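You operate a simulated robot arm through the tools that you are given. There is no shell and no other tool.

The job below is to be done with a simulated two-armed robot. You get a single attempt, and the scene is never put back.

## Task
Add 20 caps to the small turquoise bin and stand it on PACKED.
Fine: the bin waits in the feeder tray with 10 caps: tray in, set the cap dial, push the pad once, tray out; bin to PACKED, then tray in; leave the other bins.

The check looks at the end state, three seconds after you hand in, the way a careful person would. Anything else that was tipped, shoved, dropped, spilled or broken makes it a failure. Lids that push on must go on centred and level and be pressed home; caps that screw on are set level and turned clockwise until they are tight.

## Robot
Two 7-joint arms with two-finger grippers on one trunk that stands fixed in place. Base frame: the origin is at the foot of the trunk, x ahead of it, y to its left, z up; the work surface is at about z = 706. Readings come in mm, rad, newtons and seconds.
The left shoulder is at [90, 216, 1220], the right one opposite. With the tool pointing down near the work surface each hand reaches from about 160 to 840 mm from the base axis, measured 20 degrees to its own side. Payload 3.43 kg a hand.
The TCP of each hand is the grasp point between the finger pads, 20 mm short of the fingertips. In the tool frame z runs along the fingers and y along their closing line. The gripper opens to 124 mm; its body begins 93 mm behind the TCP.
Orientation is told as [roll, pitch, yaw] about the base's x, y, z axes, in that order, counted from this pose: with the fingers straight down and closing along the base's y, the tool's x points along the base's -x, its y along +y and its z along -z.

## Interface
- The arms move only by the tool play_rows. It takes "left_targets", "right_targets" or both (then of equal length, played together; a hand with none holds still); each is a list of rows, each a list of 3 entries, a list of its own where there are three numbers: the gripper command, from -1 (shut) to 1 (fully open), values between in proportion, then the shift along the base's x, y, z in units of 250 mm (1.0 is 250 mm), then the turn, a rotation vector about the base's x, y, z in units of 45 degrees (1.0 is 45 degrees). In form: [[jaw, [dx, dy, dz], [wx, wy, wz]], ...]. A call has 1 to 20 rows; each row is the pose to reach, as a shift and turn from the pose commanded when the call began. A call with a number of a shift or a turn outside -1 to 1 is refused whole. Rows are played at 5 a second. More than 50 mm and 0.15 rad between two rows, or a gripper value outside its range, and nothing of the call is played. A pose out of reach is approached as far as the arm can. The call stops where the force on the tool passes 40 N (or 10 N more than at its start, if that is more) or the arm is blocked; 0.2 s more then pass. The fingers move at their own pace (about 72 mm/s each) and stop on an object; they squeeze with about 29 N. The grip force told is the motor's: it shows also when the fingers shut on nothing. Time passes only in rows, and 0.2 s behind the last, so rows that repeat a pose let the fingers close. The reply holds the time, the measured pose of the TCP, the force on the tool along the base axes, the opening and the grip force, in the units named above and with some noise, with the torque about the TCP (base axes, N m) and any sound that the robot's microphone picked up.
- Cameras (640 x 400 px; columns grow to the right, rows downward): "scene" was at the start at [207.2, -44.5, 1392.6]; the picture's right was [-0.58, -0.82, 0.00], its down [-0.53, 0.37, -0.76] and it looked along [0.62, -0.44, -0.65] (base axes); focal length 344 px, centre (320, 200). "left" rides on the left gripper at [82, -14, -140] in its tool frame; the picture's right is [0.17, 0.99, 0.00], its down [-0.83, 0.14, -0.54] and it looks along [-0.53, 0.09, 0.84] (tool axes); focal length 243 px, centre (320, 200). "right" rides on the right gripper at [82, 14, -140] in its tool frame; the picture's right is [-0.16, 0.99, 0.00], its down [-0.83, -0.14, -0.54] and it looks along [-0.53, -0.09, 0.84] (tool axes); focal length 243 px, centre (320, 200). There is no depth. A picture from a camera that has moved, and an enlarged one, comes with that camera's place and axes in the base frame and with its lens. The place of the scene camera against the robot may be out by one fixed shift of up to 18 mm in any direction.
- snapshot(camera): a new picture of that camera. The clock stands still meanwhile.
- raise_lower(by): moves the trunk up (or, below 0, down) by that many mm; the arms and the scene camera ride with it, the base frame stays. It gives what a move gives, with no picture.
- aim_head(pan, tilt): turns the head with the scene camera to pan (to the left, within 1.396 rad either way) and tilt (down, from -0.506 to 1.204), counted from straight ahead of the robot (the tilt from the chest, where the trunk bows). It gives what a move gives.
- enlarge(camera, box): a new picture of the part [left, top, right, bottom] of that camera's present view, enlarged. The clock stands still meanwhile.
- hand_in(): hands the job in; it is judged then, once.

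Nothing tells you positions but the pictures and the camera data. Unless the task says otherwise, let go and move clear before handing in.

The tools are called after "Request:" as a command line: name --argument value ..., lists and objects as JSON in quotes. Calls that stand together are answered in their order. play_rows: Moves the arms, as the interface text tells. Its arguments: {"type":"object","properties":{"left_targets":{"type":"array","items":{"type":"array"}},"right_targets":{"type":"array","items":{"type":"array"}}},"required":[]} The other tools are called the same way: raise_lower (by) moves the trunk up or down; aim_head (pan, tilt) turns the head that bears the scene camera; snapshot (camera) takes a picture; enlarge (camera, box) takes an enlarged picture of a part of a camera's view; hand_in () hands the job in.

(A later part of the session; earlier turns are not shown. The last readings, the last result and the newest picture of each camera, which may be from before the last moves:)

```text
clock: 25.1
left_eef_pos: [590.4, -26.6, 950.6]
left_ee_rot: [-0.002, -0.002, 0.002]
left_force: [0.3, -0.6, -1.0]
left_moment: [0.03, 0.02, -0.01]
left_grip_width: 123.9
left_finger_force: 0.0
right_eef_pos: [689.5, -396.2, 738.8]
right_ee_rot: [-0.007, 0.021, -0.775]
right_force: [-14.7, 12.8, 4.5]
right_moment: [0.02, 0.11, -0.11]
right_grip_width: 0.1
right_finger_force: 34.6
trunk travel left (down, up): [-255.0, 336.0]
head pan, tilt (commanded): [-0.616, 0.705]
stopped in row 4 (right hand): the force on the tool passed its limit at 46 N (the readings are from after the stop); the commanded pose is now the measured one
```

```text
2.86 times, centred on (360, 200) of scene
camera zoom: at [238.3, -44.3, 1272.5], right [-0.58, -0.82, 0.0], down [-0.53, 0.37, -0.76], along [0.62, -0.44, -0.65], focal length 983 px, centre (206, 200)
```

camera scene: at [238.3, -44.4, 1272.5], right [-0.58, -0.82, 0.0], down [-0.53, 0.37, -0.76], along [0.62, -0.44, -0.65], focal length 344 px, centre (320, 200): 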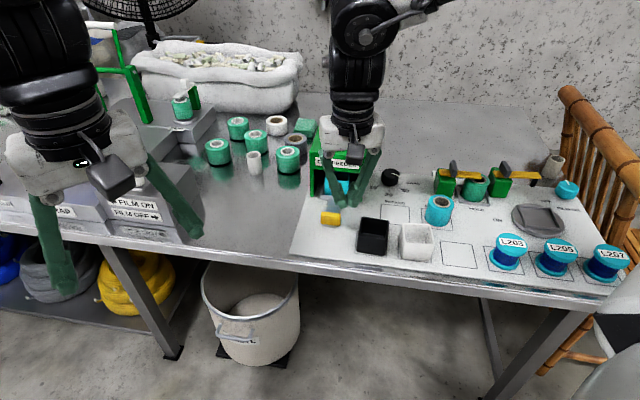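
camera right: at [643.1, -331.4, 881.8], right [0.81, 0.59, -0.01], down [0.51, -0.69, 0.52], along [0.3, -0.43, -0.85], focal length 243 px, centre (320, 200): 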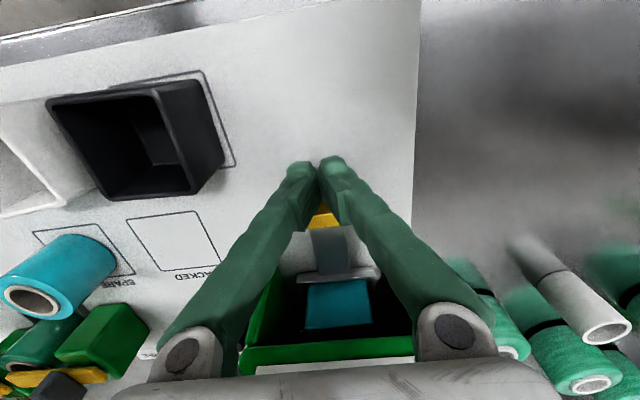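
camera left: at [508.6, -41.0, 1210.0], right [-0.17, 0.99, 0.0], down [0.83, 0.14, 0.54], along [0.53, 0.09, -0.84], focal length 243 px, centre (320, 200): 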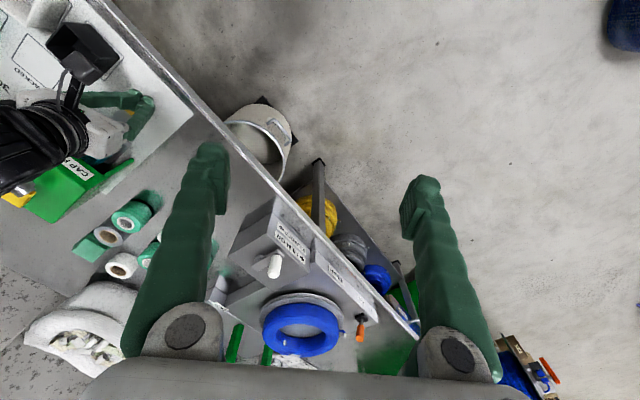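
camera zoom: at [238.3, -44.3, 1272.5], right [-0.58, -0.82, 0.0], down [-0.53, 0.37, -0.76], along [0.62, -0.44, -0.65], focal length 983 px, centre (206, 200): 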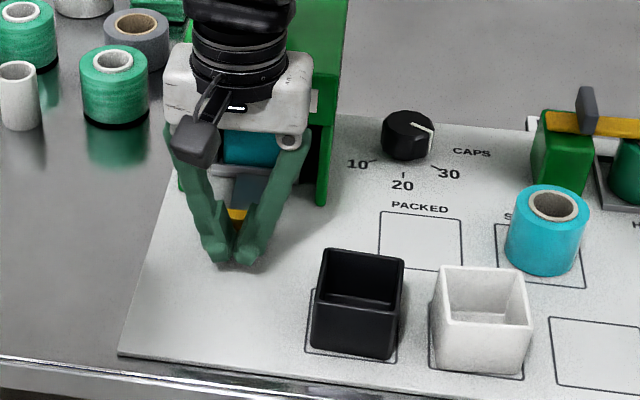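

The tray hit its end stop after about 128 mm of travel, at 46 N. I'll back off and check that it is seated.

Request:
play_rows --right_targets '[[-1, [-0.06, 0.06, 0.0], [0, 0, 0]], [-1, [-0.1, 0.08, 0.15], [0, 0, 0.05]], [-1, [-0.12, 0.05, 0.3], [0, 0, 0.1]], [-1, [-0.15, 0.0, 0.45], [0, 0, 0.2]], [-1, [-0.2, -0.08, 0.6], [0, 0, 0.3]], [-1, [-0.26, -0.18, 0.7], [0, 0, 0.3]], [-1, [-0.35, -0.28, 0.75], [0, 0, 0.3]], [-1, [-0.45, -0.38, 0.75], [0, 0, 0.3]], [-1, [-0.45, -0.38, 0.75], [0, 0, 0.3]]]'

Request:
snapshot --camera "right"

Request:
snapshot --camera "scene"

Request:
enlarge --camera "scene" --box '[280, 130, 440, 270]'

```text
clock: 27.1
left_eef_pos: [591.3, -25.7, 950.8]
left_ee_rot: [-0.002, 0.0, 0.0]
left_force: [-1.0, -0.6, 0.0]
left_moment: [-0.01, 0.03, 0.01]
left_grip_width: 123.9
left_finger_force: 0.0
right_eef_pos: [577.6, -493.4, 926.6]
right_ee_rot: [-0.004, 0.017, -0.541]
right_force: [0.0, 0.0, -0.5]
right_moment: [-0.01, 0.0, -0.03]
right_grip_width: 0.0
right_finger_force: 34.4
trunk travel left (down, up): [-255.0, 336.0]
head pan, tilt (commanded): [-0.616, 0.705]
```

```text
taken
camera right: at [517.4, -439.7, 1068.9], right [0.65, 0.76, -0.01], down [0.65, -0.55, 0.53], along [0.4, -0.35, -0.85], focal length 243 px, centre (320, 200)
```

right: 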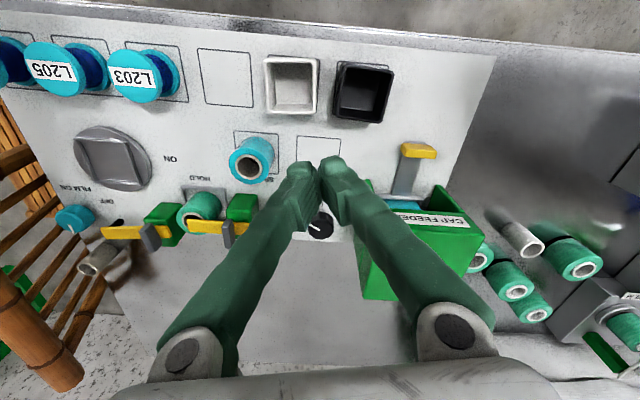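

```text
taken
camera scene: at [239.0, -44.0, 1272.3], right [-0.58, -0.82, 0.0], down [-0.53, 0.37, -0.76], along [0.62, -0.44, -0.65], focal length 344 px, centre (320, 200)
```

scene: 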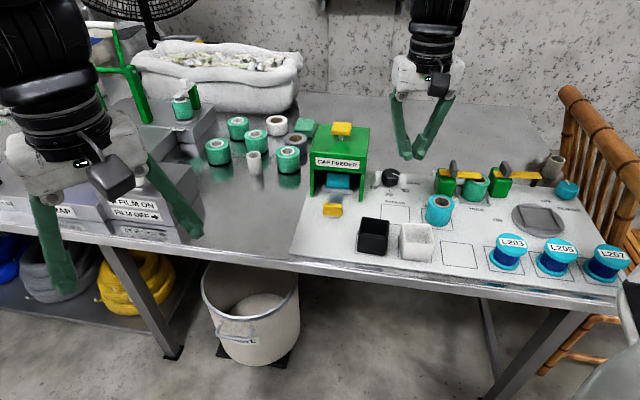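

```text
2.86 times, centred on (360, 200) of scene
camera zoom: at [239.0, -44.0, 1272.3], right [-0.58, -0.82, 0.0], down [-0.53, 0.37, -0.76], along [0.62, -0.44, -0.65], focal length 983 px, centre (206, 200)
```

zoom: 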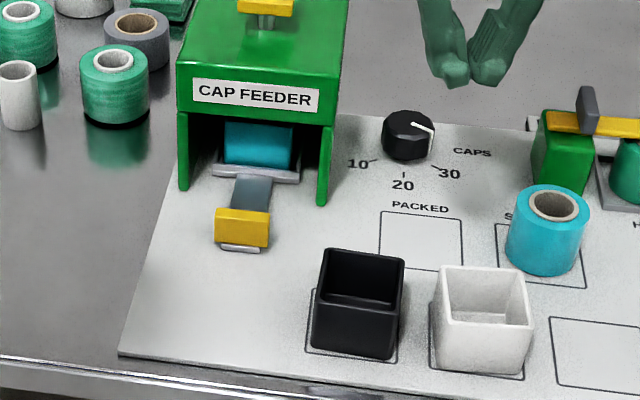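

The tray is in and the bin sits under the feeder. For the dial I'll need a tool tilted outward to reach, so I'll lower the trunk a little more and go to a tilted pose near the dial with the jaws half open.

Request:
raise_lower --by -50

Request:
play_rows --right_targets '[[0.0, [0.08, -0.06, 0.0], [-0.089, -0.148, 0]], [0.0, [0.16, -0.12, 0.0], [-0.178, -0.295, 0]], [0.0, [0.24, -0.18, 0.0], [-0.266, -0.443, 0]], [0.0, [0.32, -0.24, 0.0], [-0.355, -0.59, 0]], [0.0, [0.32, -0.24, 0.0], [-0.355, -0.59, 0]]]'

Request:
snapshot --camera "right"

Request:
snapshot --camera "scene"

```text
clock: 28.0
left_eef_pos: [589.4, -26.2, 901.4]
left_ee_rot: [-0.001, -0.001, -0.001]
left_force: [0.5, -0.4, 0.3]
left_moment: [-0.02, -0.02, 0.03]
left_grip_width: 124.2
left_finger_force: 0.1
right_eef_pos: [577.8, -493.1, 877.6]
right_ee_rot: [-0.006, 0.015, -0.541]
right_force: [-0.1, 0.3, 0.7]
right_moment: [0.0, -0.02, 0.01]
right_grip_width: 0.1
right_finger_force: 34.2
trunk travel left (down, up): [-205.0, 386.0]
head pan, tilt (commanded): [-0.616, 0.705]
```

```text
clock: 29.2
left_eef_pos: [591.4, -25.0, 899.9]
left_ee_rot: [0.0, 0.0, 0.001]
left_force: [0.1, -0.8, -0.4]
left_moment: [0.01, -0.02, -0.01]
left_grip_width: 123.9
left_finger_force: 0.2
right_eef_pos: [658.3, -553.4, 879.2]
right_ee_rot: [-0.006, -0.526, -0.541]
right_force: [-0.5, 0.3, -0.1]
right_moment: [0.0, -0.02, 0.0]
right_grip_width: 62.1
right_finger_force: 0.0
trunk travel left (down, up): [-205.0, 386.0]
head pan, tilt (commanded): [-0.616, 0.705]
```

```text
taken
camera right: at [545.7, -469.5, 958.8], right [0.63, 0.77, 0.08], down [0.31, -0.35, 0.88], along [0.71, -0.53, -0.46], focal length 243 px, centre (320, 200)
```

right: 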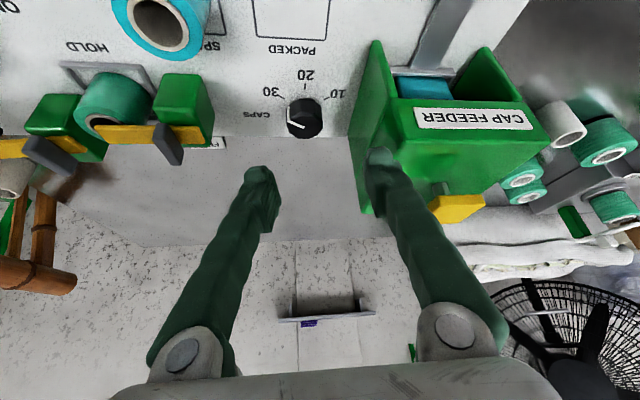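

```text
taken
camera scene: at [255.8, -44.3, 1217.2], right [-0.58, -0.82, 0.0], down [-0.53, 0.37, -0.76], along [0.62, -0.44, -0.65], focal length 344 px, centre (320, 200)
```

scene: 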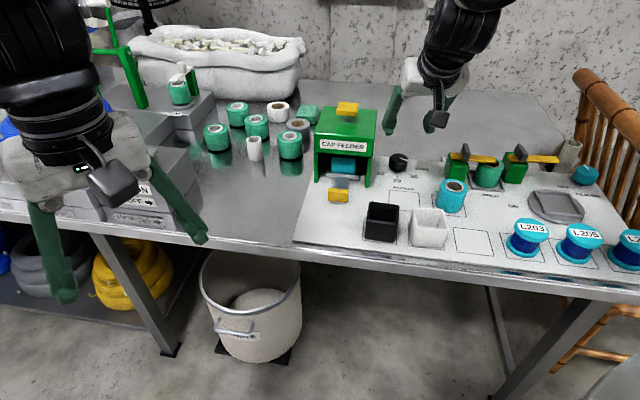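

The tilt works. I'll enlarge the dial from here to fix its position.

Request:
enlarge --camera "right" --box '[240, 40, 400, 140]'

Request:
enlarge --camera "right" --box '[340, 40, 580, 240]'

Request:
enlarge --camera "scene" --box '[300, 90, 460, 190]'

```text
4.00 times, centred on (320, 90) of right
camera zoom: at [545.7, -469.5, 958.8], right [0.63, 0.77, 0.08], down [0.31, -0.35, 0.88], along [0.71, -0.53, -0.46], focal length 970 px, centre (320, 640)
```

zoom: 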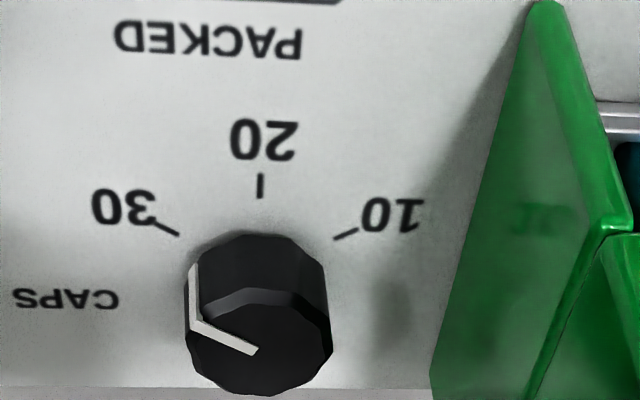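

```text
2.00 times, centred on (460, 140) of right
camera zoom: at [545.7, -469.5, 958.8], right [0.63, 0.77, 0.08], down [0.31, -0.35, 0.88], along [0.71, -0.53, -0.46], focal length 485 px, centre (40, 320)
```

zoom: 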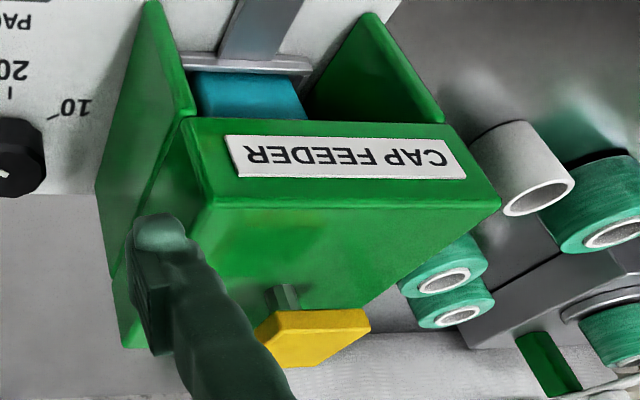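

```text
4.00 times, centred on (380, 140) of scene
camera zoom: at [255.8, -44.3, 1217.2], right [-0.58, -0.82, 0.0], down [-0.53, 0.37, -0.76], along [0.62, -0.44, -0.65], focal length 1376 px, centre (80, 440)
```

zoom: 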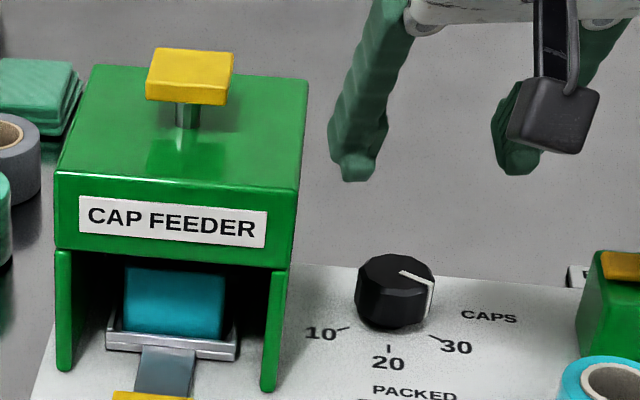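

The dial axis is near [717.5, -609.6] with its top at z≈738 and a width of about 46 mm. I'll go above it at a yaw of about +5° with the 30° tilt.

Request:
play_rows --right_targets '[[0.1, [0.04, -0.04, -0.03], [0, 0, 0.16]], [0.1, [0.09, -0.085, -0.06], [0, 0, 0.32]], [0.1, [0.14, -0.13, -0.1], [0, 0, 0.48]], [0.1, [0.19, -0.18, -0.2], [0, 0, 0.64]], [0.1, [0.237, -0.225, -0.34], [0, 0, 0.8]], [0.1, [0.237, -0.225, -0.38], [0, 0, 0.8]]]'

Request:
snapshot --camera "right"

Request:
enlarge --camera "scene" --box '[340, 90, 500, 190]'

```text
clock: 30.6
left_eef_pos: [591.7, -27.2, 901.0]
left_ee_rot: [-0.002, -0.001, 0.0]
left_force: [-0.8, -0.3, -0.4]
left_moment: [-0.02, -0.02, -0.02]
left_grip_width: 124.0
left_finger_force: 0.1
right_eef_pos: [717.6, -608.5, 781.3]
right_ee_rot: [-0.006, -0.525, 0.089]
right_force: [0.2, -0.4, -0.8]
right_moment: [-0.03, 0.02, 0.03]
right_grip_width: 68.1
right_finger_force: 0.1
trunk travel left (down, up): [-205.0, 386.0]
head pan, tilt (commanded): [-0.616, 0.705]
```

```text
taken
camera right: at [575.8, -608.1, 862.4], right [0.06, 1.0, 0.08], down [0.46, -0.1, 0.88], along [0.89, -0.02, -0.46], focal length 243 px, centre (320, 200)
```

right: 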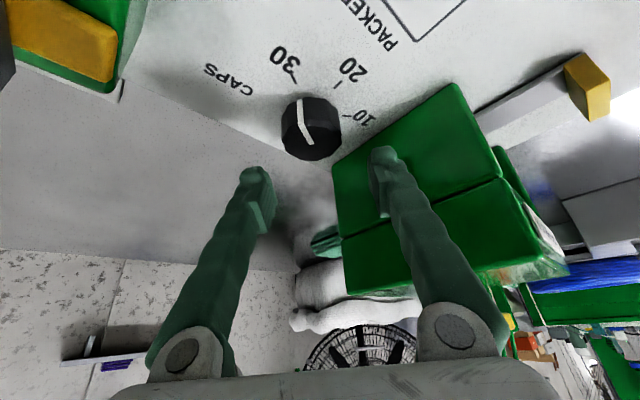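

```text
4.00 times, centred on (420, 140) of scene
camera zoom: at [255.5, -44.2, 1217.3], right [-0.58, -0.82, 0.0], down [-0.53, 0.37, -0.76], along [0.62, -0.44, -0.65], focal length 1376 px, centre (-80, 440)
```

zoom: 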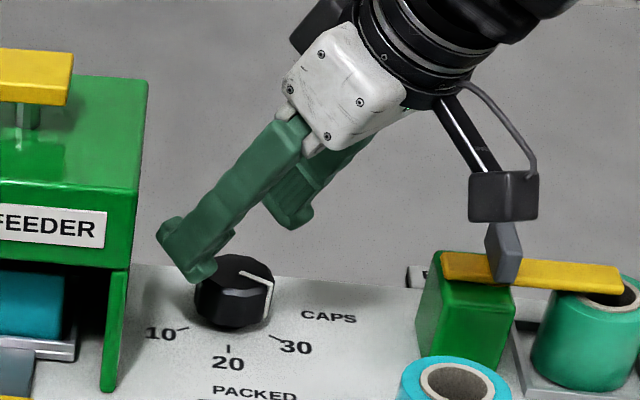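

The fingers straddle the dial axis well. I'll lower to grip height, keeping the tips off the panel, and check before closing.

Request:
play_rows --right_targets '[[0.1, [0, -0.003, -0.06], [0, 0, 0]], [0.1, [0, -0.004, -0.12], [0, 0, 0]], [0.1, [0, -0.004, -0.173], [0, 0, 0]], [0.1, [0, -0.004, -0.173], [0, 0, 0]]]'

Request:
enlarge --camera "right" --box '[200, 60, 440, 260]'

Request:
enlarge --camera "scene" --box '[340, 110, 460, 200]'

```text
clock: 31.6
left_eef_pos: [590.5, -25.9, 899.9]
left_ee_rot: [0.001, -0.003, 0.0]
left_force: [-0.8, -0.9, 0.8]
left_moment: [0.01, 0.01, -0.01]
left_grip_width: 123.7
left_finger_force: 0.0
right_eef_pos: [718.2, -610.7, 738.5]
right_ee_rot: [-0.005, -0.525, 0.088]
right_force: [0.0, -0.4, -0.8]
right_moment: [-0.03, 0.03, 0.02]
right_grip_width: 68.2
right_finger_force: 0.1
trunk travel left (down, up): [-205.0, 386.0]
head pan, tilt (commanded): [-0.616, 0.705]
```

```text
2.00 times, centred on (320, 160) of right
camera zoom: at [575.9, -609.3, 819.2], right [0.06, 1.0, 0.08], down [0.46, -0.1, 0.88], along [0.89, -0.02, -0.46], focal length 485 px, centre (320, 280)
```

zoom: 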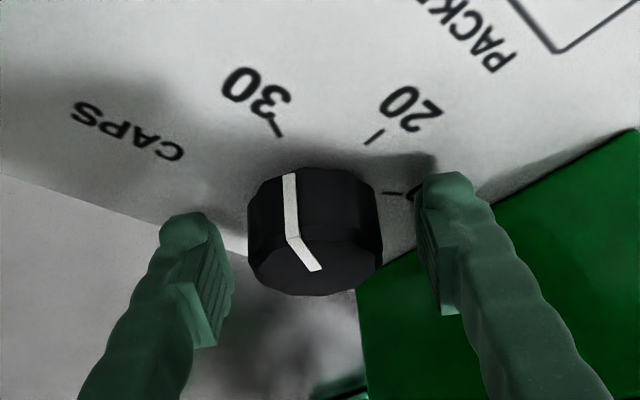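

```text
4.44 times, centred on (400, 155) of scene
camera zoom: at [255.6, -44.3, 1217.2], right [-0.58, -0.82, 0.0], down [-0.53, 0.37, -0.76], along [0.62, -0.44, -0.65], focal length 1529 px, centre (-36, 400)
```

zoom: 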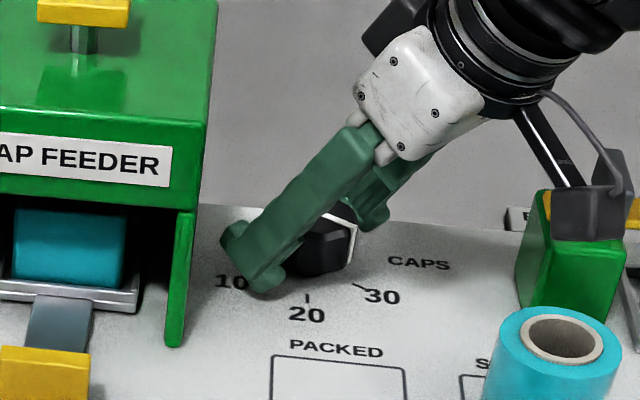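

The knob is between the fingers. I'll shift 1.5 mm to centre, close, and turn the knob about 20° clockwise, staying clear of the feeder wall.

Request:
play_rows --right_targets '[[0.1, [0, -0.006, 0], [0, 0, 0]], [-1, [0, -0.006, 0], [0, 0, 0]], [-1, [0, -0.006, 0], [0, 0, 0]], [-1, [0, -0.006, 0], [0, 0, 0]], [-1, [0, -0.006, 0], [0, 0, -0.09]], [-1, [0, -0.006, 0], [0, 0, -0.18]], [-1, [0, -0.006, 0], [0, 0, -0.27]], [-1, [0, -0.006, 0], [0, 0, -0.36]], [-1, [0, -0.006, 0], [0, 0, -0.452]]]'

Request:
enlarge --camera "right" --box '[200, 60, 440, 260]'

Request:
enlarge --camera "scene" --box '[340, 110, 460, 200]'

```text
clock: 33.6
left_eef_pos: [592.0, -26.1, 901.2]
left_ee_rot: [-0.002, -0.001, 0.0]
left_force: [0.6, 0.3, -0.2]
left_moment: [0.01, -0.02, 0.0]
left_grip_width: 124.1
left_finger_force: 0.0
right_eef_pos: [716.9, -610.9, 738.3]
right_ee_rot: [-0.004, -0.523, -0.266]
right_force: [-2.3, 11.7, -6.3]
right_moment: [-0.11, 0.75, 0.02]
right_grip_width: 43.4
right_finger_force: 45.3
trunk travel left (down, up): [-205.0, 386.0]
head pan, tilt (commanded): [-0.616, 0.705]
```

```text
2.00 times, centred on (320, 160) of right
camera zoom: at [585.6, -560.8, 819.3], right [0.4, 0.91, 0.08], down [0.4, -0.25, 0.88], along [0.82, -0.32, -0.46], focal length 485 px, centre (320, 280)
```

zoom: 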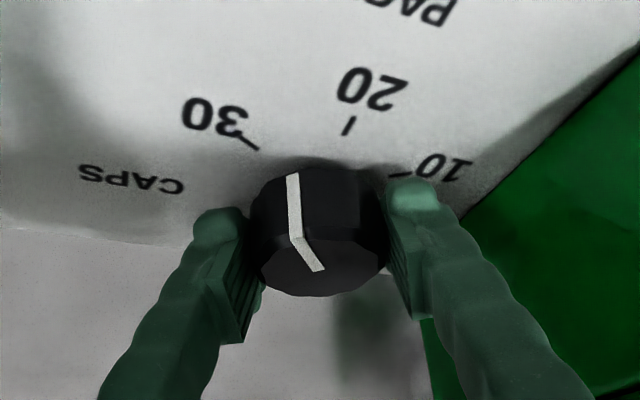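

```text
4.44 times, centred on (400, 155) of scene
camera zoom: at [256.4, -43.8, 1217.0], right [-0.58, -0.82, 0.0], down [-0.53, 0.37, -0.76], along [0.62, -0.44, -0.65], focal length 1529 px, centre (-36, 400)
```

zoom: 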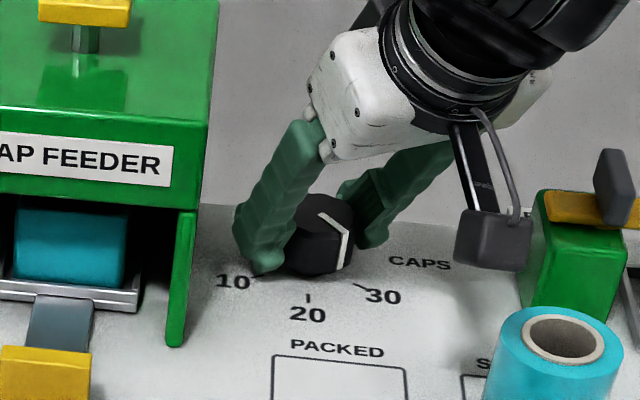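

The dial turned about 20° with the hand. I'll open slightly, turn the hand back, regrip and turn again.

Request:
play_rows --right_targets '[[-0.03, [0, 0, 0], [0, 0, 0]], [-0.03, [0, 0, 0], [0, 0, 0]], [-0.03, [0, 0, 0], [0, 0, 0.09]], [-0.03, [0, 0, 0], [0, 0, 0.18]], [-0.03, [0, 0, 0], [0, 0, 0.27]], [-0.03, [0, 0, 0], [0, 0, 0.36]], [-0.03, [0, 0, 0], [0, 0, 0.452]], [-0.03, [0, 0, 0], [0, 0, 0.5]], [-0.03, [0, 0, 0], [0, 0, 0.5]]]'

Request:
enlarge --camera "right" --box '[200, 60, 440, 260]'

```text
clock: 35.6
left_eef_pos: [591.3, -26.7, 901.0]
left_ee_rot: [0.001, 0.0, 0.001]
left_force: [-0.3, 0.0, 0.6]
left_moment: [-0.01, 0.03, 0.0]
left_grip_width: 123.9
left_finger_force: 0.0
right_eef_pos: [718.0, -611.9, 738.6]
right_ee_rot: [-0.006, -0.523, 0.127]
right_force: [-0.1, 0.6, 0.2]
right_moment: [-0.02, 0.01, 0.0]
right_grip_width: 60.1
right_finger_force: 0.1
trunk travel left (down, up): [-205.0, 386.0]
head pan, tilt (commanded): [-0.616, 0.705]
```

```text
2.00 times, centred on (320, 160) of right
camera zoom: at [576.3, -616.6, 819.5], right [0.02, 1.0, 0.08], down [0.46, -0.08, 0.88], along [0.89, 0.02, -0.46], focal length 485 px, centre (320, 280)
```

zoom: 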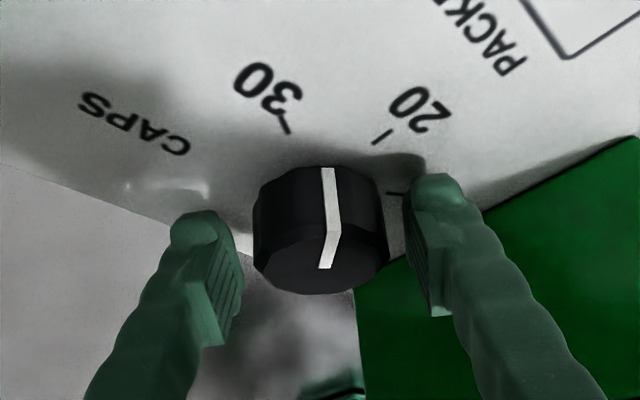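

The dial holds its angle. Second turn now.

Request:
play_rows --right_targets '[[-1, [0, 0, 0], [0, 0, 0]], [-1, [0, 0, 0], [0, 0, 0]], [-1, [0, 0, 0], [0, 0, 0]], [-1, [0, 0, 0], [0, 0, -0.1]], [-1, [0, 0, 0], [0, 0, -0.2]], [-1, [0, 0, 0], [0, 0, -0.3]], [-1, [0, 0, 0], [0, 0, -0.4]], [-1, [0, 0, 0], [0, 0, -0.5]], [-1, [0, 0, 0], [0, 0, -0.5]]]'

Request:
enlarge --camera "right" --box '[200, 60, 440, 260]'

Request:
enlarge --camera "scene" --box '[340, 110, 460, 200]'

```text
clock: 37.6
left_eef_pos: [590.7, -26.2, 900.4]
left_ee_rot: [-0.002, 0.0, 0.001]
left_force: [-0.4, 0.5, 1.0]
left_moment: [0.0, 0.02, 0.0]
left_grip_width: 124.1
left_finger_force: 0.0
right_eef_pos: [718.0, -610.4, 739.1]
right_ee_rot: [-0.006, -0.526, -0.267]
right_force: [2.0, 9.9, -4.0]
right_moment: [0.07, -0.26, 0.03]
right_grip_width: 43.2
right_finger_force: 45.4
trunk travel left (down, up): [-205.0, 386.0]
head pan, tilt (commanded): [-0.616, 0.705]
```

```text
2.00 times, centred on (320, 160) of right
camera zoom: at [585.9, -561.0, 819.3], right [0.4, 0.91, 0.08], down [0.4, -0.25, 0.88], along [0.83, -0.32, -0.46], focal length 485 px, centre (320, 280)
```

zoom: 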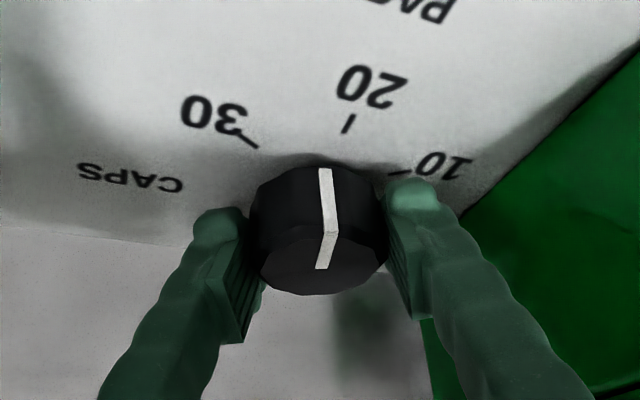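

```text
4.44 times, centred on (400, 155) of scene
camera zoom: at [256.5, -43.9, 1217.0], right [-0.58, -0.82, 0.0], down [-0.53, 0.37, -0.76], along [0.62, -0.44, -0.65], focal length 1529 px, centre (-36, 400)
```

zoom: 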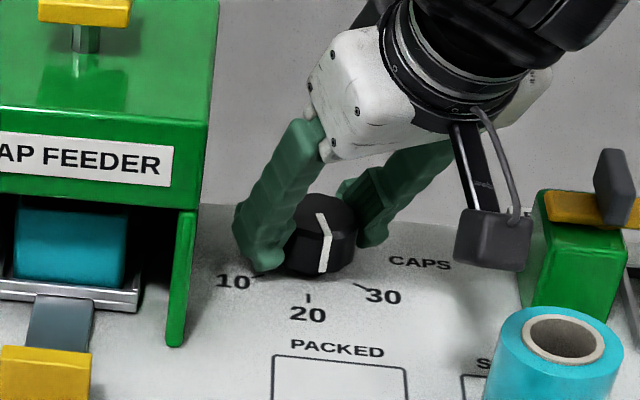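

The mark is about 16° from 20. I'll regrip and make the last turn.

Request:
play_rows --right_targets '[[-0.03, [0, 0, 0], [0, 0, 0]], [-0.03, [0, 0, 0], [0, 0, 0]], [-0.03, [0, 0, 0], [0, 0, 0.09]], [-0.03, [0, 0, 0], [0, 0, 0.18]], [-0.03, [0, 0, 0], [0, 0, 0.27]], [-0.03, [0, 0, 0], [0, 0, 0.36]], [-0.03, [0, 0, 0], [0, 0, 0.4]], [-0.03, [0, 0, 0], [0, 0, 0.4]]]'

Request:
enlarge --camera "right" --box '[200, 60, 440, 260]'

Request:
enlarge --camera "scene" --box '[360, 120, 440, 180]'

```text
clock: 39.4
left_eef_pos: [590.7, -26.5, 902.0]
left_ee_rot: [0.0, 0.001, 0.0]
left_force: [-0.3, 0.3, 0.4]
left_moment: [0.0, 0.01, 0.01]
left_grip_width: 124.2
left_finger_force: 0.0
right_eef_pos: [719.1, -611.8, 738.7]
right_ee_rot: [-0.006, -0.524, 0.048]
right_force: [-0.6, 0.8, -0.3]
right_moment: [0.02, 0.0, 0.01]
right_grip_width: 59.8
right_finger_force: 0.0
trunk travel left (down, up): [-205.0, 386.0]
head pan, tilt (commanded): [-0.616, 0.705]
```

```text
2.00 times, centred on (320, 160) of right
camera zoom: at [576.3, -605.7, 819.0], right [0.1, 0.99, 0.08], down [0.45, -0.12, 0.88], along [0.89, -0.05, -0.46], focal length 485 px, centre (320, 280)
```

zoom: 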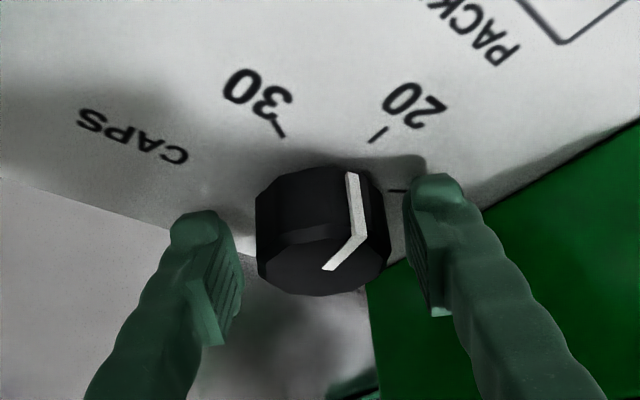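

```text
6.67 times, centred on (400, 150) of scene
camera zoom: at [255.9, -44.4, 1217.2], right [-0.58, -0.82, 0.0], down [-0.53, 0.37, -0.76], along [0.62, -0.44, -0.65], focal length 2293 px, centre (-213, 533)
```

zoom: 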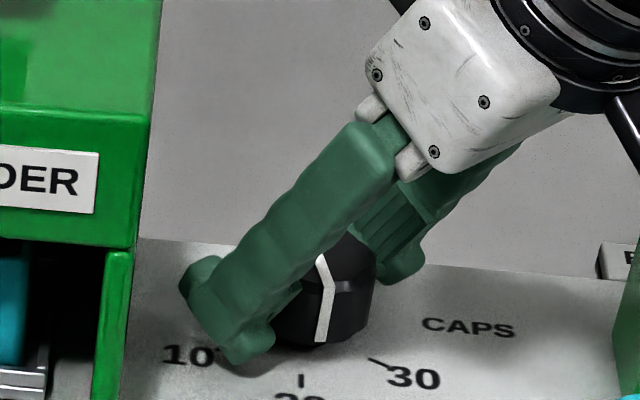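

The mark looks about 8–12° short of 20. I'll turn a further 9° and then check with the hand out of the way.

Request:
play_rows --right_targets '[[-1, [0, 0, 0], [0, 0, 0]], [-1, [0, 0, 0], [0, 0, 0]], [-1, [0, 0, 0], [0, 0, 0]], [-1, [0, 0, 0], [0, 0, -0.1]], [-1, [0, 0, 0], [0, 0, -0.2]], [-1, [0, 0, 0], [0, 0, -0.2]], [-0.03, [0, 0, 0], [0, 0, -0.2]], [-0.03, [0, 0, 0], [0, 0, -0.2]], [-0.03, [0, 0, 0.15], [0, 0, -0.2]], [-0.03, [-0.1, 0.02, 0.3], [0, 0, -0.2]], [-0.03, [-0.25, 0.05, 0.4], [0, 0, -0.2]], [-0.03, [-0.25, 0.05, 0.4], [0, 0, -0.2]]]'

Request:
enlarge --camera "right" --box '[240, 60, 400, 160]'

Request:
enlarge --camera "scene" --box '[368, 140, 432, 180]'

```text
clock: 42.0
left_eef_pos: [592.6, -26.8, 900.2]
left_ee_rot: [-0.001, 0.001, 0.0]
left_force: [0.2, -0.8, -0.2]
left_moment: [0.02, -0.02, -0.02]
left_grip_width: 124.0
left_finger_force: 0.0
right_eef_pos: [653.4, -604.4, 839.4]
right_ee_rot: [-0.004, -0.525, -0.111]
right_force: [0.5, -0.6, -1.0]
right_moment: [-0.01, -0.02, 0.03]
right_grip_width: 60.0
right_finger_force: 0.0
trunk travel left (down, up): [-205.0, 386.0]
head pan, tilt (commanded): [-0.616, 0.705]
```

```text
4.00 times, centred on (320, 110) of right
camera zoom: at [514.8, -574.6, 920.4], right [0.25, 0.96, 0.08], down [0.43, -0.19, 0.88], along [0.87, -0.19, -0.46], focal length 970 px, centre (320, 560)
```

zoom: 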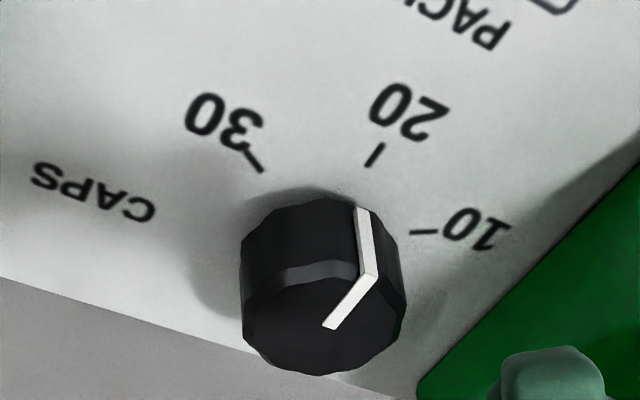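

```text
10.00 times, centred on (400, 160) of scene
camera zoom: at [256.6, -44.5, 1216.9], right [-0.58, -0.82, 0.0], down [-0.53, 0.37, -0.76], along [0.62, -0.44, -0.65], focal length 3440 px, centre (-480, 600)
```

zoom: 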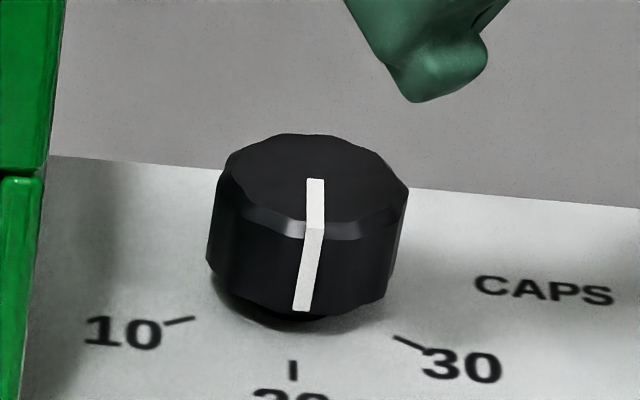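

The mark now points at 20 within a few degrees. Next is the pad: I'll lift clear, close the fingers, and move over the feeder for a look.

Request:
play_rows --right_targets '[[-1, [0, 0, 0.18], [0, 0, 0]], [-1, [0, 0, 0.36], [0, 0, 0]], [-1, [0.05, 0.05, 0.48], [0, 0, 0]], [-1, [0.13, 0.13, 0.48], [0, 0, -0.1]], [-1, [0.22, 0.22, 0.48], [0, 0, -0.2]], [-1, [0.3, 0.3, 0.48], [0, 0, -0.3]], [-1, [0.36, 0.38, 0.48], [0, 0, -0.368]], [-1, [0.36, 0.38, 0.48], [0, 0, -0.368]]]'

Request:
snapshot --camera "right"

Request:
enlarge --camera "scene" --box '[290, 60, 450, 190]'

```text
clock: 43.8
left_eef_pos: [590.0, -26.0, 901.1]
left_ee_rot: [0.0, -0.001, 0.0]
left_force: [0.5, 0.2, -0.2]
left_moment: [0.02, 0.01, 0.01]
left_grip_width: 124.1
left_finger_force: 0.1
right_eef_pos: [743.4, -503.8, 957.7]
right_ee_rot: [-0.004, -0.524, -0.4]
right_force: [-0.4, -0.1, -0.2]
right_moment: [0.01, 0.0, -0.02]
right_grip_width: 0.1
right_finger_force: 29.6
trunk travel left (down, up): [-205.0, 386.0]
head pan, tilt (commanded): [-0.616, 0.705]
```

```text
taken
camera right: at [620.1, -436.5, 1038.9], right [0.52, 0.85, 0.08], down [0.36, -0.3, 0.88], along [0.78, -0.43, -0.46], focal length 243 px, centre (320, 200)
```

right: 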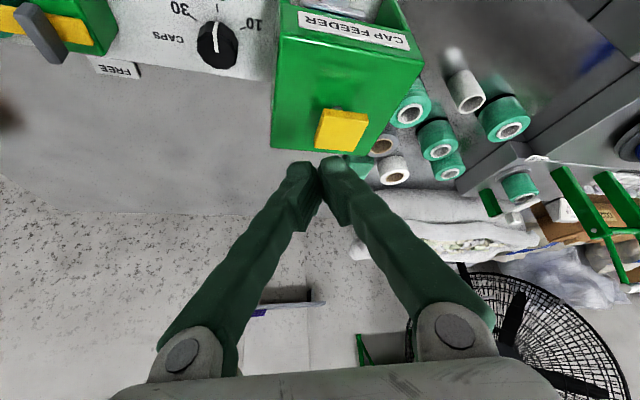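

```text
3.08 times, centred on (370, 125) of scene
camera zoom: at [255.5, -44.9, 1217.3], right [-0.58, -0.82, 0.0], down [-0.53, 0.37, -0.76], along [0.62, -0.44, -0.65], focal length 1058 px, centre (166, 431)
```

zoom: 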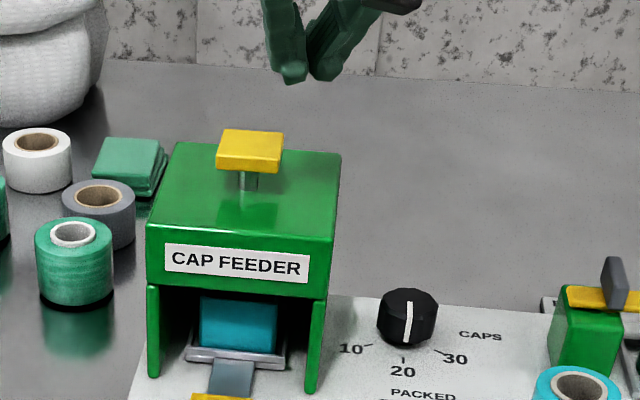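

The dial clearly points to 20. I'll enlarge the pad for its position.

Request:
enlarge --camera "right" --box '[260, 80, 420, 180]'

Request:
enlarge --camera "right" --box '[160, 0, 320, 100]'

```text
4.00 times, centred on (340, 130) of right
camera zoom: at [620.1, -436.5, 1038.9], right [0.52, 0.85, 0.08], down [0.36, -0.3, 0.88], along [0.78, -0.43, -0.46], focal length 970 px, centre (240, 480)
```

zoom: 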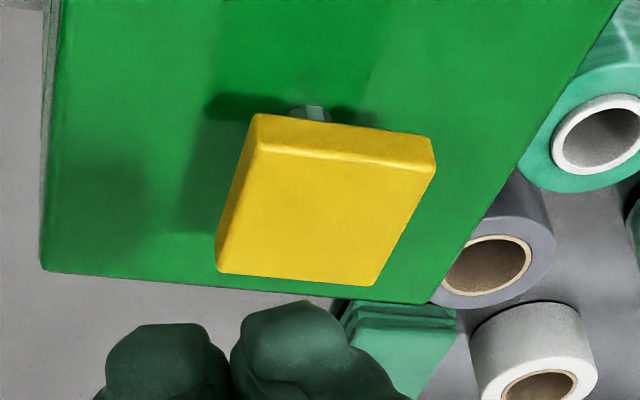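

```text
4.00 times, centred on (240, 50) of right
camera zoom: at [620.1, -436.5, 1038.9], right [0.52, 0.85, 0.08], down [0.36, -0.3, 0.88], along [0.78, -0.43, -0.46], focal length 970 px, centre (640, 800)
```

zoom: 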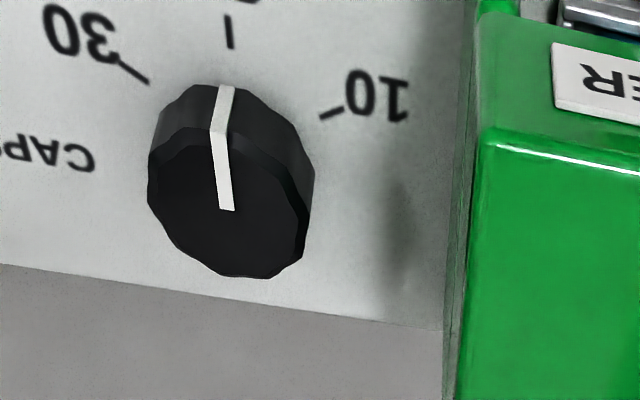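

The pad centre is near [788, -500] with its top at about z = 873. I'll go above it and then press down slowly once.

Request:
play_rows --right_targets '[[-1, [0.09, 0.008, -0.06], [0, 0, 0]], [-1, [0.18, 0.0156, -0.13], [0, 0, 0]], [-1, [0.18, 0.0156, -0.18], [0, 0, 0]], [-1, [0.18, 0.0156, -0.18], [0, 0, 0]]]'

Request:
enlarge --camera "scene" --box '[290, 60, 450, 190]'

Request:
enlarge --camera "right" --box '[240, 80, 400, 200]'

```text
clock: 44.8
left_eef_pos: [590.6, -24.9, 901.2]
left_ee_rot: [-0.002, 0.001, 0.002]
left_force: [-0.5, -0.5, 0.1]
left_moment: [0.03, 0.05, -0.01]
left_grip_width: 124.1
left_finger_force: 0.0
right_eef_pos: [789.1, -498.1, 913.5]
right_ee_rot: [-0.007, -0.525, -0.4]
right_force: [0.8, 0.5, -0.1]
right_moment: [-0.04, 0.03, -0.01]
right_grip_width: 0.0
right_finger_force: 29.0
trunk travel left (down, up): [-205.0, 386.0]
head pan, tilt (commanded): [-0.616, 0.705]
```

```text
3.08 times, centred on (370, 125) of scene
camera zoom: at [256.0, -44.3, 1217.2], right [-0.58, -0.82, 0.0], down [-0.53, 0.37, -0.76], along [0.62, -0.44, -0.65], focal length 1058 px, centre (166, 431)
```

zoom: 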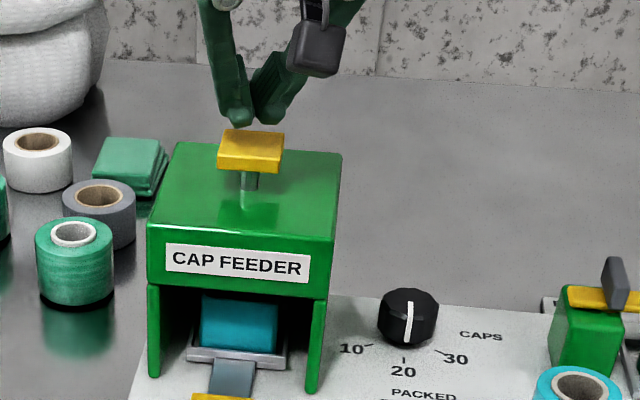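

```text
3.33 times, centred on (320, 140) of right
camera zoom: at [665.4, -432.0, 994.2], right [0.52, 0.85, 0.08], down [0.36, -0.3, 0.88], along [0.78, -0.43, -0.46], focal length 809 px, centre (320, 400)
```

zoom: 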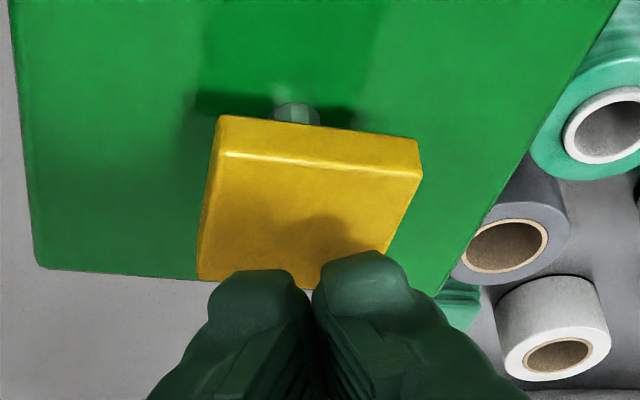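

The fingertips are over the pad, and their shadow falls near its middle. Pressing straight down now in small steps.

Request:
play_rows --right_targets '[[-1, [0, 0, -0.024], [0, 0, 0]], [-1, [0, 0, -0.048], [0, 0, 0]], [-1, [0, 0, -0.064], [0, 0, 0]], [-1, [0, 0, -0.08], [0, 0, 0]], [-1, [0, 0, -0.096], [0, 0, 0]], [-1, [0, 0, -0.108], [0, 0, 0]]]'

Request:
enlarge --camera "scene" --box '[290, 60, 450, 190]'

```text
clock: 46.2
left_eef_pos: [590.7, -26.5, 901.3]
left_ee_rot: [0.0, 0.0, 0.0]
left_force: [0.1, 0.2, 0.6]
left_moment: [0.04, -0.02, 0.01]
left_grip_width: 123.9
left_finger_force: 0.1
right_eef_pos: [790.2, -500.7, 887.4]
right_ee_rot: [-0.006, -0.525, -0.4]
right_force: [-1.4, 1.1, 2.2]
right_moment: [0.04, -0.01, 0.02]
right_grip_width: 6.0
right_finger_force: 34.5
trunk travel left (down, up): [-205.0, 386.0]
head pan, tilt (commanded): [-0.616, 0.705]
```

```text
3.08 times, centred on (370, 125) of scene
camera zoom: at [255.6, -44.3, 1217.2], right [-0.58, -0.82, 0.0], down [-0.53, 0.37, -0.76], along [0.62, -0.44, -0.65], focal length 1058 px, centre (166, 431)
```

zoom: 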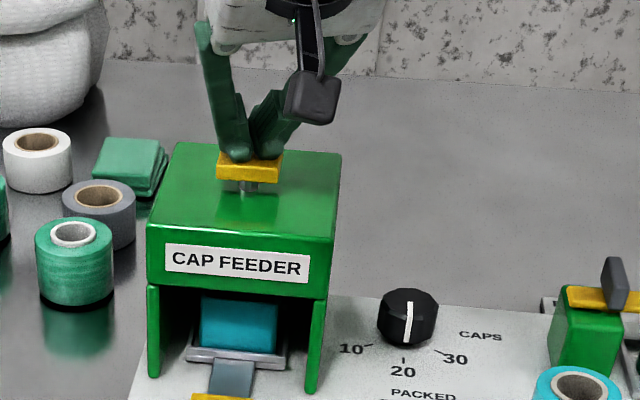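

The pad is partly down with little force and no sound yet. I'll keep pressing to the bottom in small steps.

Request:
play_rows --right_targets '[[-1, [0, 0, -0.012], [0, 0, 0]], [-1, [0, 0, -0.024], [0, 0, 0]], [-1, [0, 0, -0.032], [0, 0, 0]]]'

Request:
enlarge --camera "scene" --box '[290, 60, 450, 190]'

```text
clock: 47.0
left_eef_pos: [590.5, -25.1, 900.3]
left_ee_rot: [-0.002, -0.002, 0.001]
left_force: [0.0, 0.1, -0.2]
left_moment: [-0.01, 0.04, 0.0]
left_grip_width: 124.3
left_finger_force: 0.1
right_eef_pos: [791.9, -501.2, 879.0]
right_ee_rot: [-0.005, -0.525, -0.4]
right_force: [1.7, 1.0, 3.2]
right_moment: [0.04, 0.0, -0.02]
right_grip_width: 6.0
right_finger_force: 34.5
trunk travel left (down, up): [-205.0, 386.0]
head pan, tilt (commanded): [-0.616, 0.705]
heard: click
```

```text
3.08 times, centred on (370, 125) of scene
camera zoom: at [255.6, -44.2, 1217.3], right [-0.58, -0.82, 0.0], down [-0.53, 0.37, -0.76], along [0.62, -0.44, -0.65], focal length 1058 px, centre (166, 431)
```

zoom: 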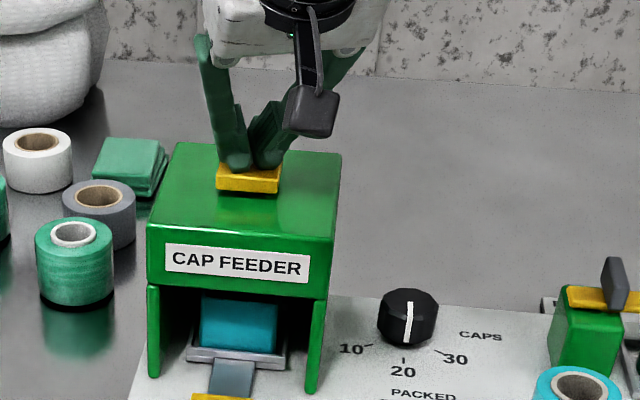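

A click: the pad was pressed once. I'll lift straight up, well clear, and give the feeder a moment.

Request:
play_rows --right_targets '[[-1, [0, 0, 0.1], [0, 0, 0]], [-1, [0, 0, 0.25], [0, 0, 0]], [-1, [0, 0, 0.42], [0, 0, 0]], [-1, [-0.1, 0.05, 0.45], [0, 0, 0]], [-1, [-0.25, 0.1, 0.45], [0, 0, 0]], [-1, [-0.4, 0.15, 0.45], [0, 0, 0]], [-1, [-0.4, 0.15, 0.45], [0, 0, 0]], [-1, [-0.4, 0.15, 0.45], [0, 0, 0]], [-1, [-0.4, 0.15, 0.45], [0, 0, 0]], [-1, [-0.4, 0.15, 0.45], [0, 0, 0]]]'

Request:
enlarge --camera "scene" --box '[290, 60, 450, 220]'

Request:
snapshot --camera "right"

```text
clock: 49.2
left_eef_pos: [590.9, -27.1, 901.0]
left_ee_rot: [0.0, -0.001, 0.0]
left_force: [-0.5, 0.5, 0.1]
left_moment: [-0.02, -0.03, 0.0]
left_grip_width: 123.9
left_finger_force: 0.2
right_eef_pos: [689.9, -462.5, 991.4]
right_ee_rot: [-0.005, -0.523, -0.4]
right_force: [0.0, -0.5, -0.3]
right_moment: [0.01, 0.04, -0.01]
right_grip_width: 0.0
right_finger_force: 34.5
trunk travel left (down, up): [-205.0, 386.0]
head pan, tilt (commanded): [-0.616, 0.705]
```

```text
2.50 times, centred on (370, 140) of scene
camera zoom: at [255.7, -44.5, 1217.2], right [-0.58, -0.82, 0.0], down [-0.53, 0.37, -0.76], along [0.62, -0.44, -0.65], focal length 860 px, centre (195, 350)
```

zoom: 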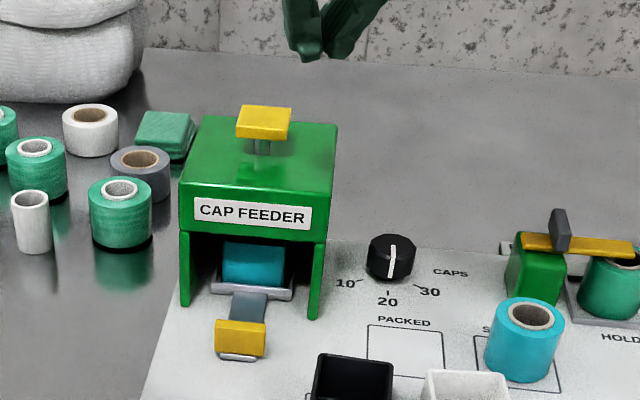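

```text
taken
camera right: at [565.3, -395.9, 1071.2], right [0.52, 0.85, 0.08], down [0.36, -0.3, 0.88], along [0.78, -0.43, -0.46], focal length 243 px, centre (320, 200)
```

right: 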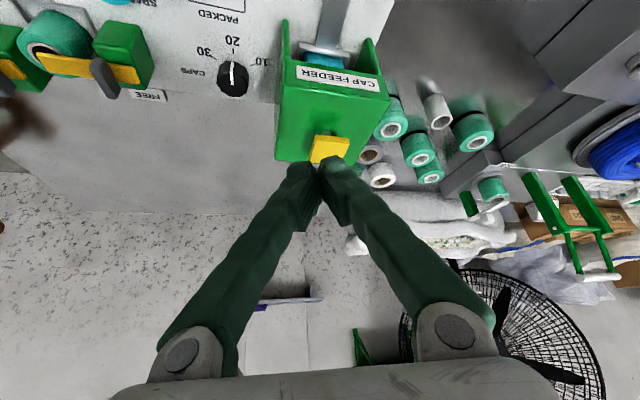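

The pad has sprung back up. To pull the tray out I'll hook the closed, tilted fingers behind the yellow handle, descending first to just above handle height in front of the feeder's fascia.

Request:
play_rows --right_targets '[[-1, [0.02, 0.07, -0.12], [0, 0, 0]], [-1, [0.046, 0.13, -0.28], [0, 0, 0]], [-1, [0.046, 0.13, -0.45], [0, 0, 0]], [-1, [0.046, 0.13, -0.62], [0, 0, 0]], [-1, [0.046, 0.13, -0.76], [0, 0, 0]], [-1, [0.046, 0.13, -0.86], [0, 0, 0]], [-1, [0.046, 0.13, -0.86], [0, 0, 0]]]'

Request:
snapshot --camera "right"

Request:
enlarge --camera "scene" --box '[280, 120, 440, 240]'

```text
clock: 50.8
left_eef_pos: [591.0, -26.8, 901.4]
left_ee_rot: [-0.001, -0.003, 0.0]
left_force: [0.0, -0.7, -0.3]
left_moment: [-0.01, 0.0, 0.01]
left_grip_width: 123.6
left_finger_force: 0.0
right_eef_pos: [701.0, -429.9, 775.2]
right_ee_rot: [-0.005, -0.525, -0.399]
right_force: [0.0, 0.5, 0.0]
right_moment: [-0.04, 0.0, 0.01]
right_grip_width: 0.1
right_finger_force: 34.1
trunk travel left (down, up): [-205.0, 386.0]
head pan, tilt (commanded): [-0.616, 0.705]
```

```text
taken
camera right: at [576.7, -362.8, 855.4], right [0.52, 0.85, 0.08], down [0.36, -0.3, 0.88], along [0.78, -0.43, -0.46], focal length 243 px, centre (320, 200)
```

right: 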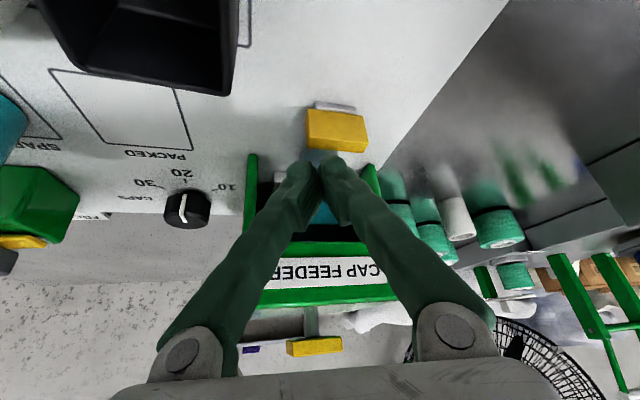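

```text
3.33 times, centred on (360, 180) of scene
camera zoom: at [255.4, -44.3, 1217.3], right [-0.58, -0.82, 0.0], down [-0.53, 0.37, -0.76], along [0.62, -0.44, -0.65], focal length 1147 px, centre (187, 267)
```

zoom: 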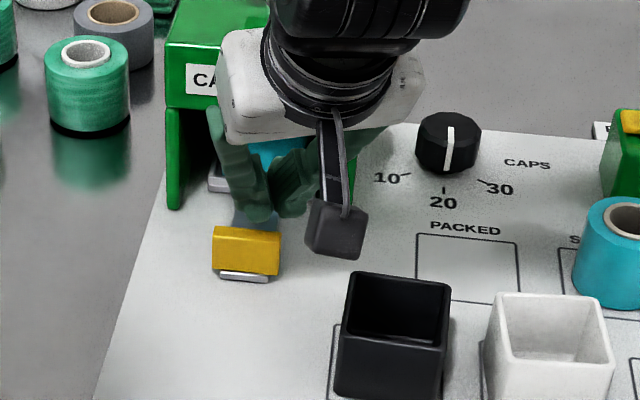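

The fingertips are just behind the handle, above the stem. I'll enlarge to check the distance before lowering.

Request:
enlarge --camera "right" --box '[260, 80, 400, 180]'

```text
4.00 times, centred on (330, 130) of right
camera zoom: at [576.7, -362.8, 855.4], right [0.52, 0.85, 0.08], down [0.36, -0.3, 0.88], along [0.78, -0.43, -0.46], focal length 970 px, centre (280, 480)
```

zoom: 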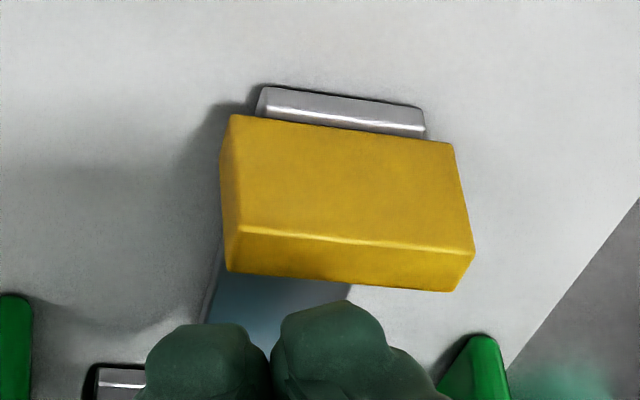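

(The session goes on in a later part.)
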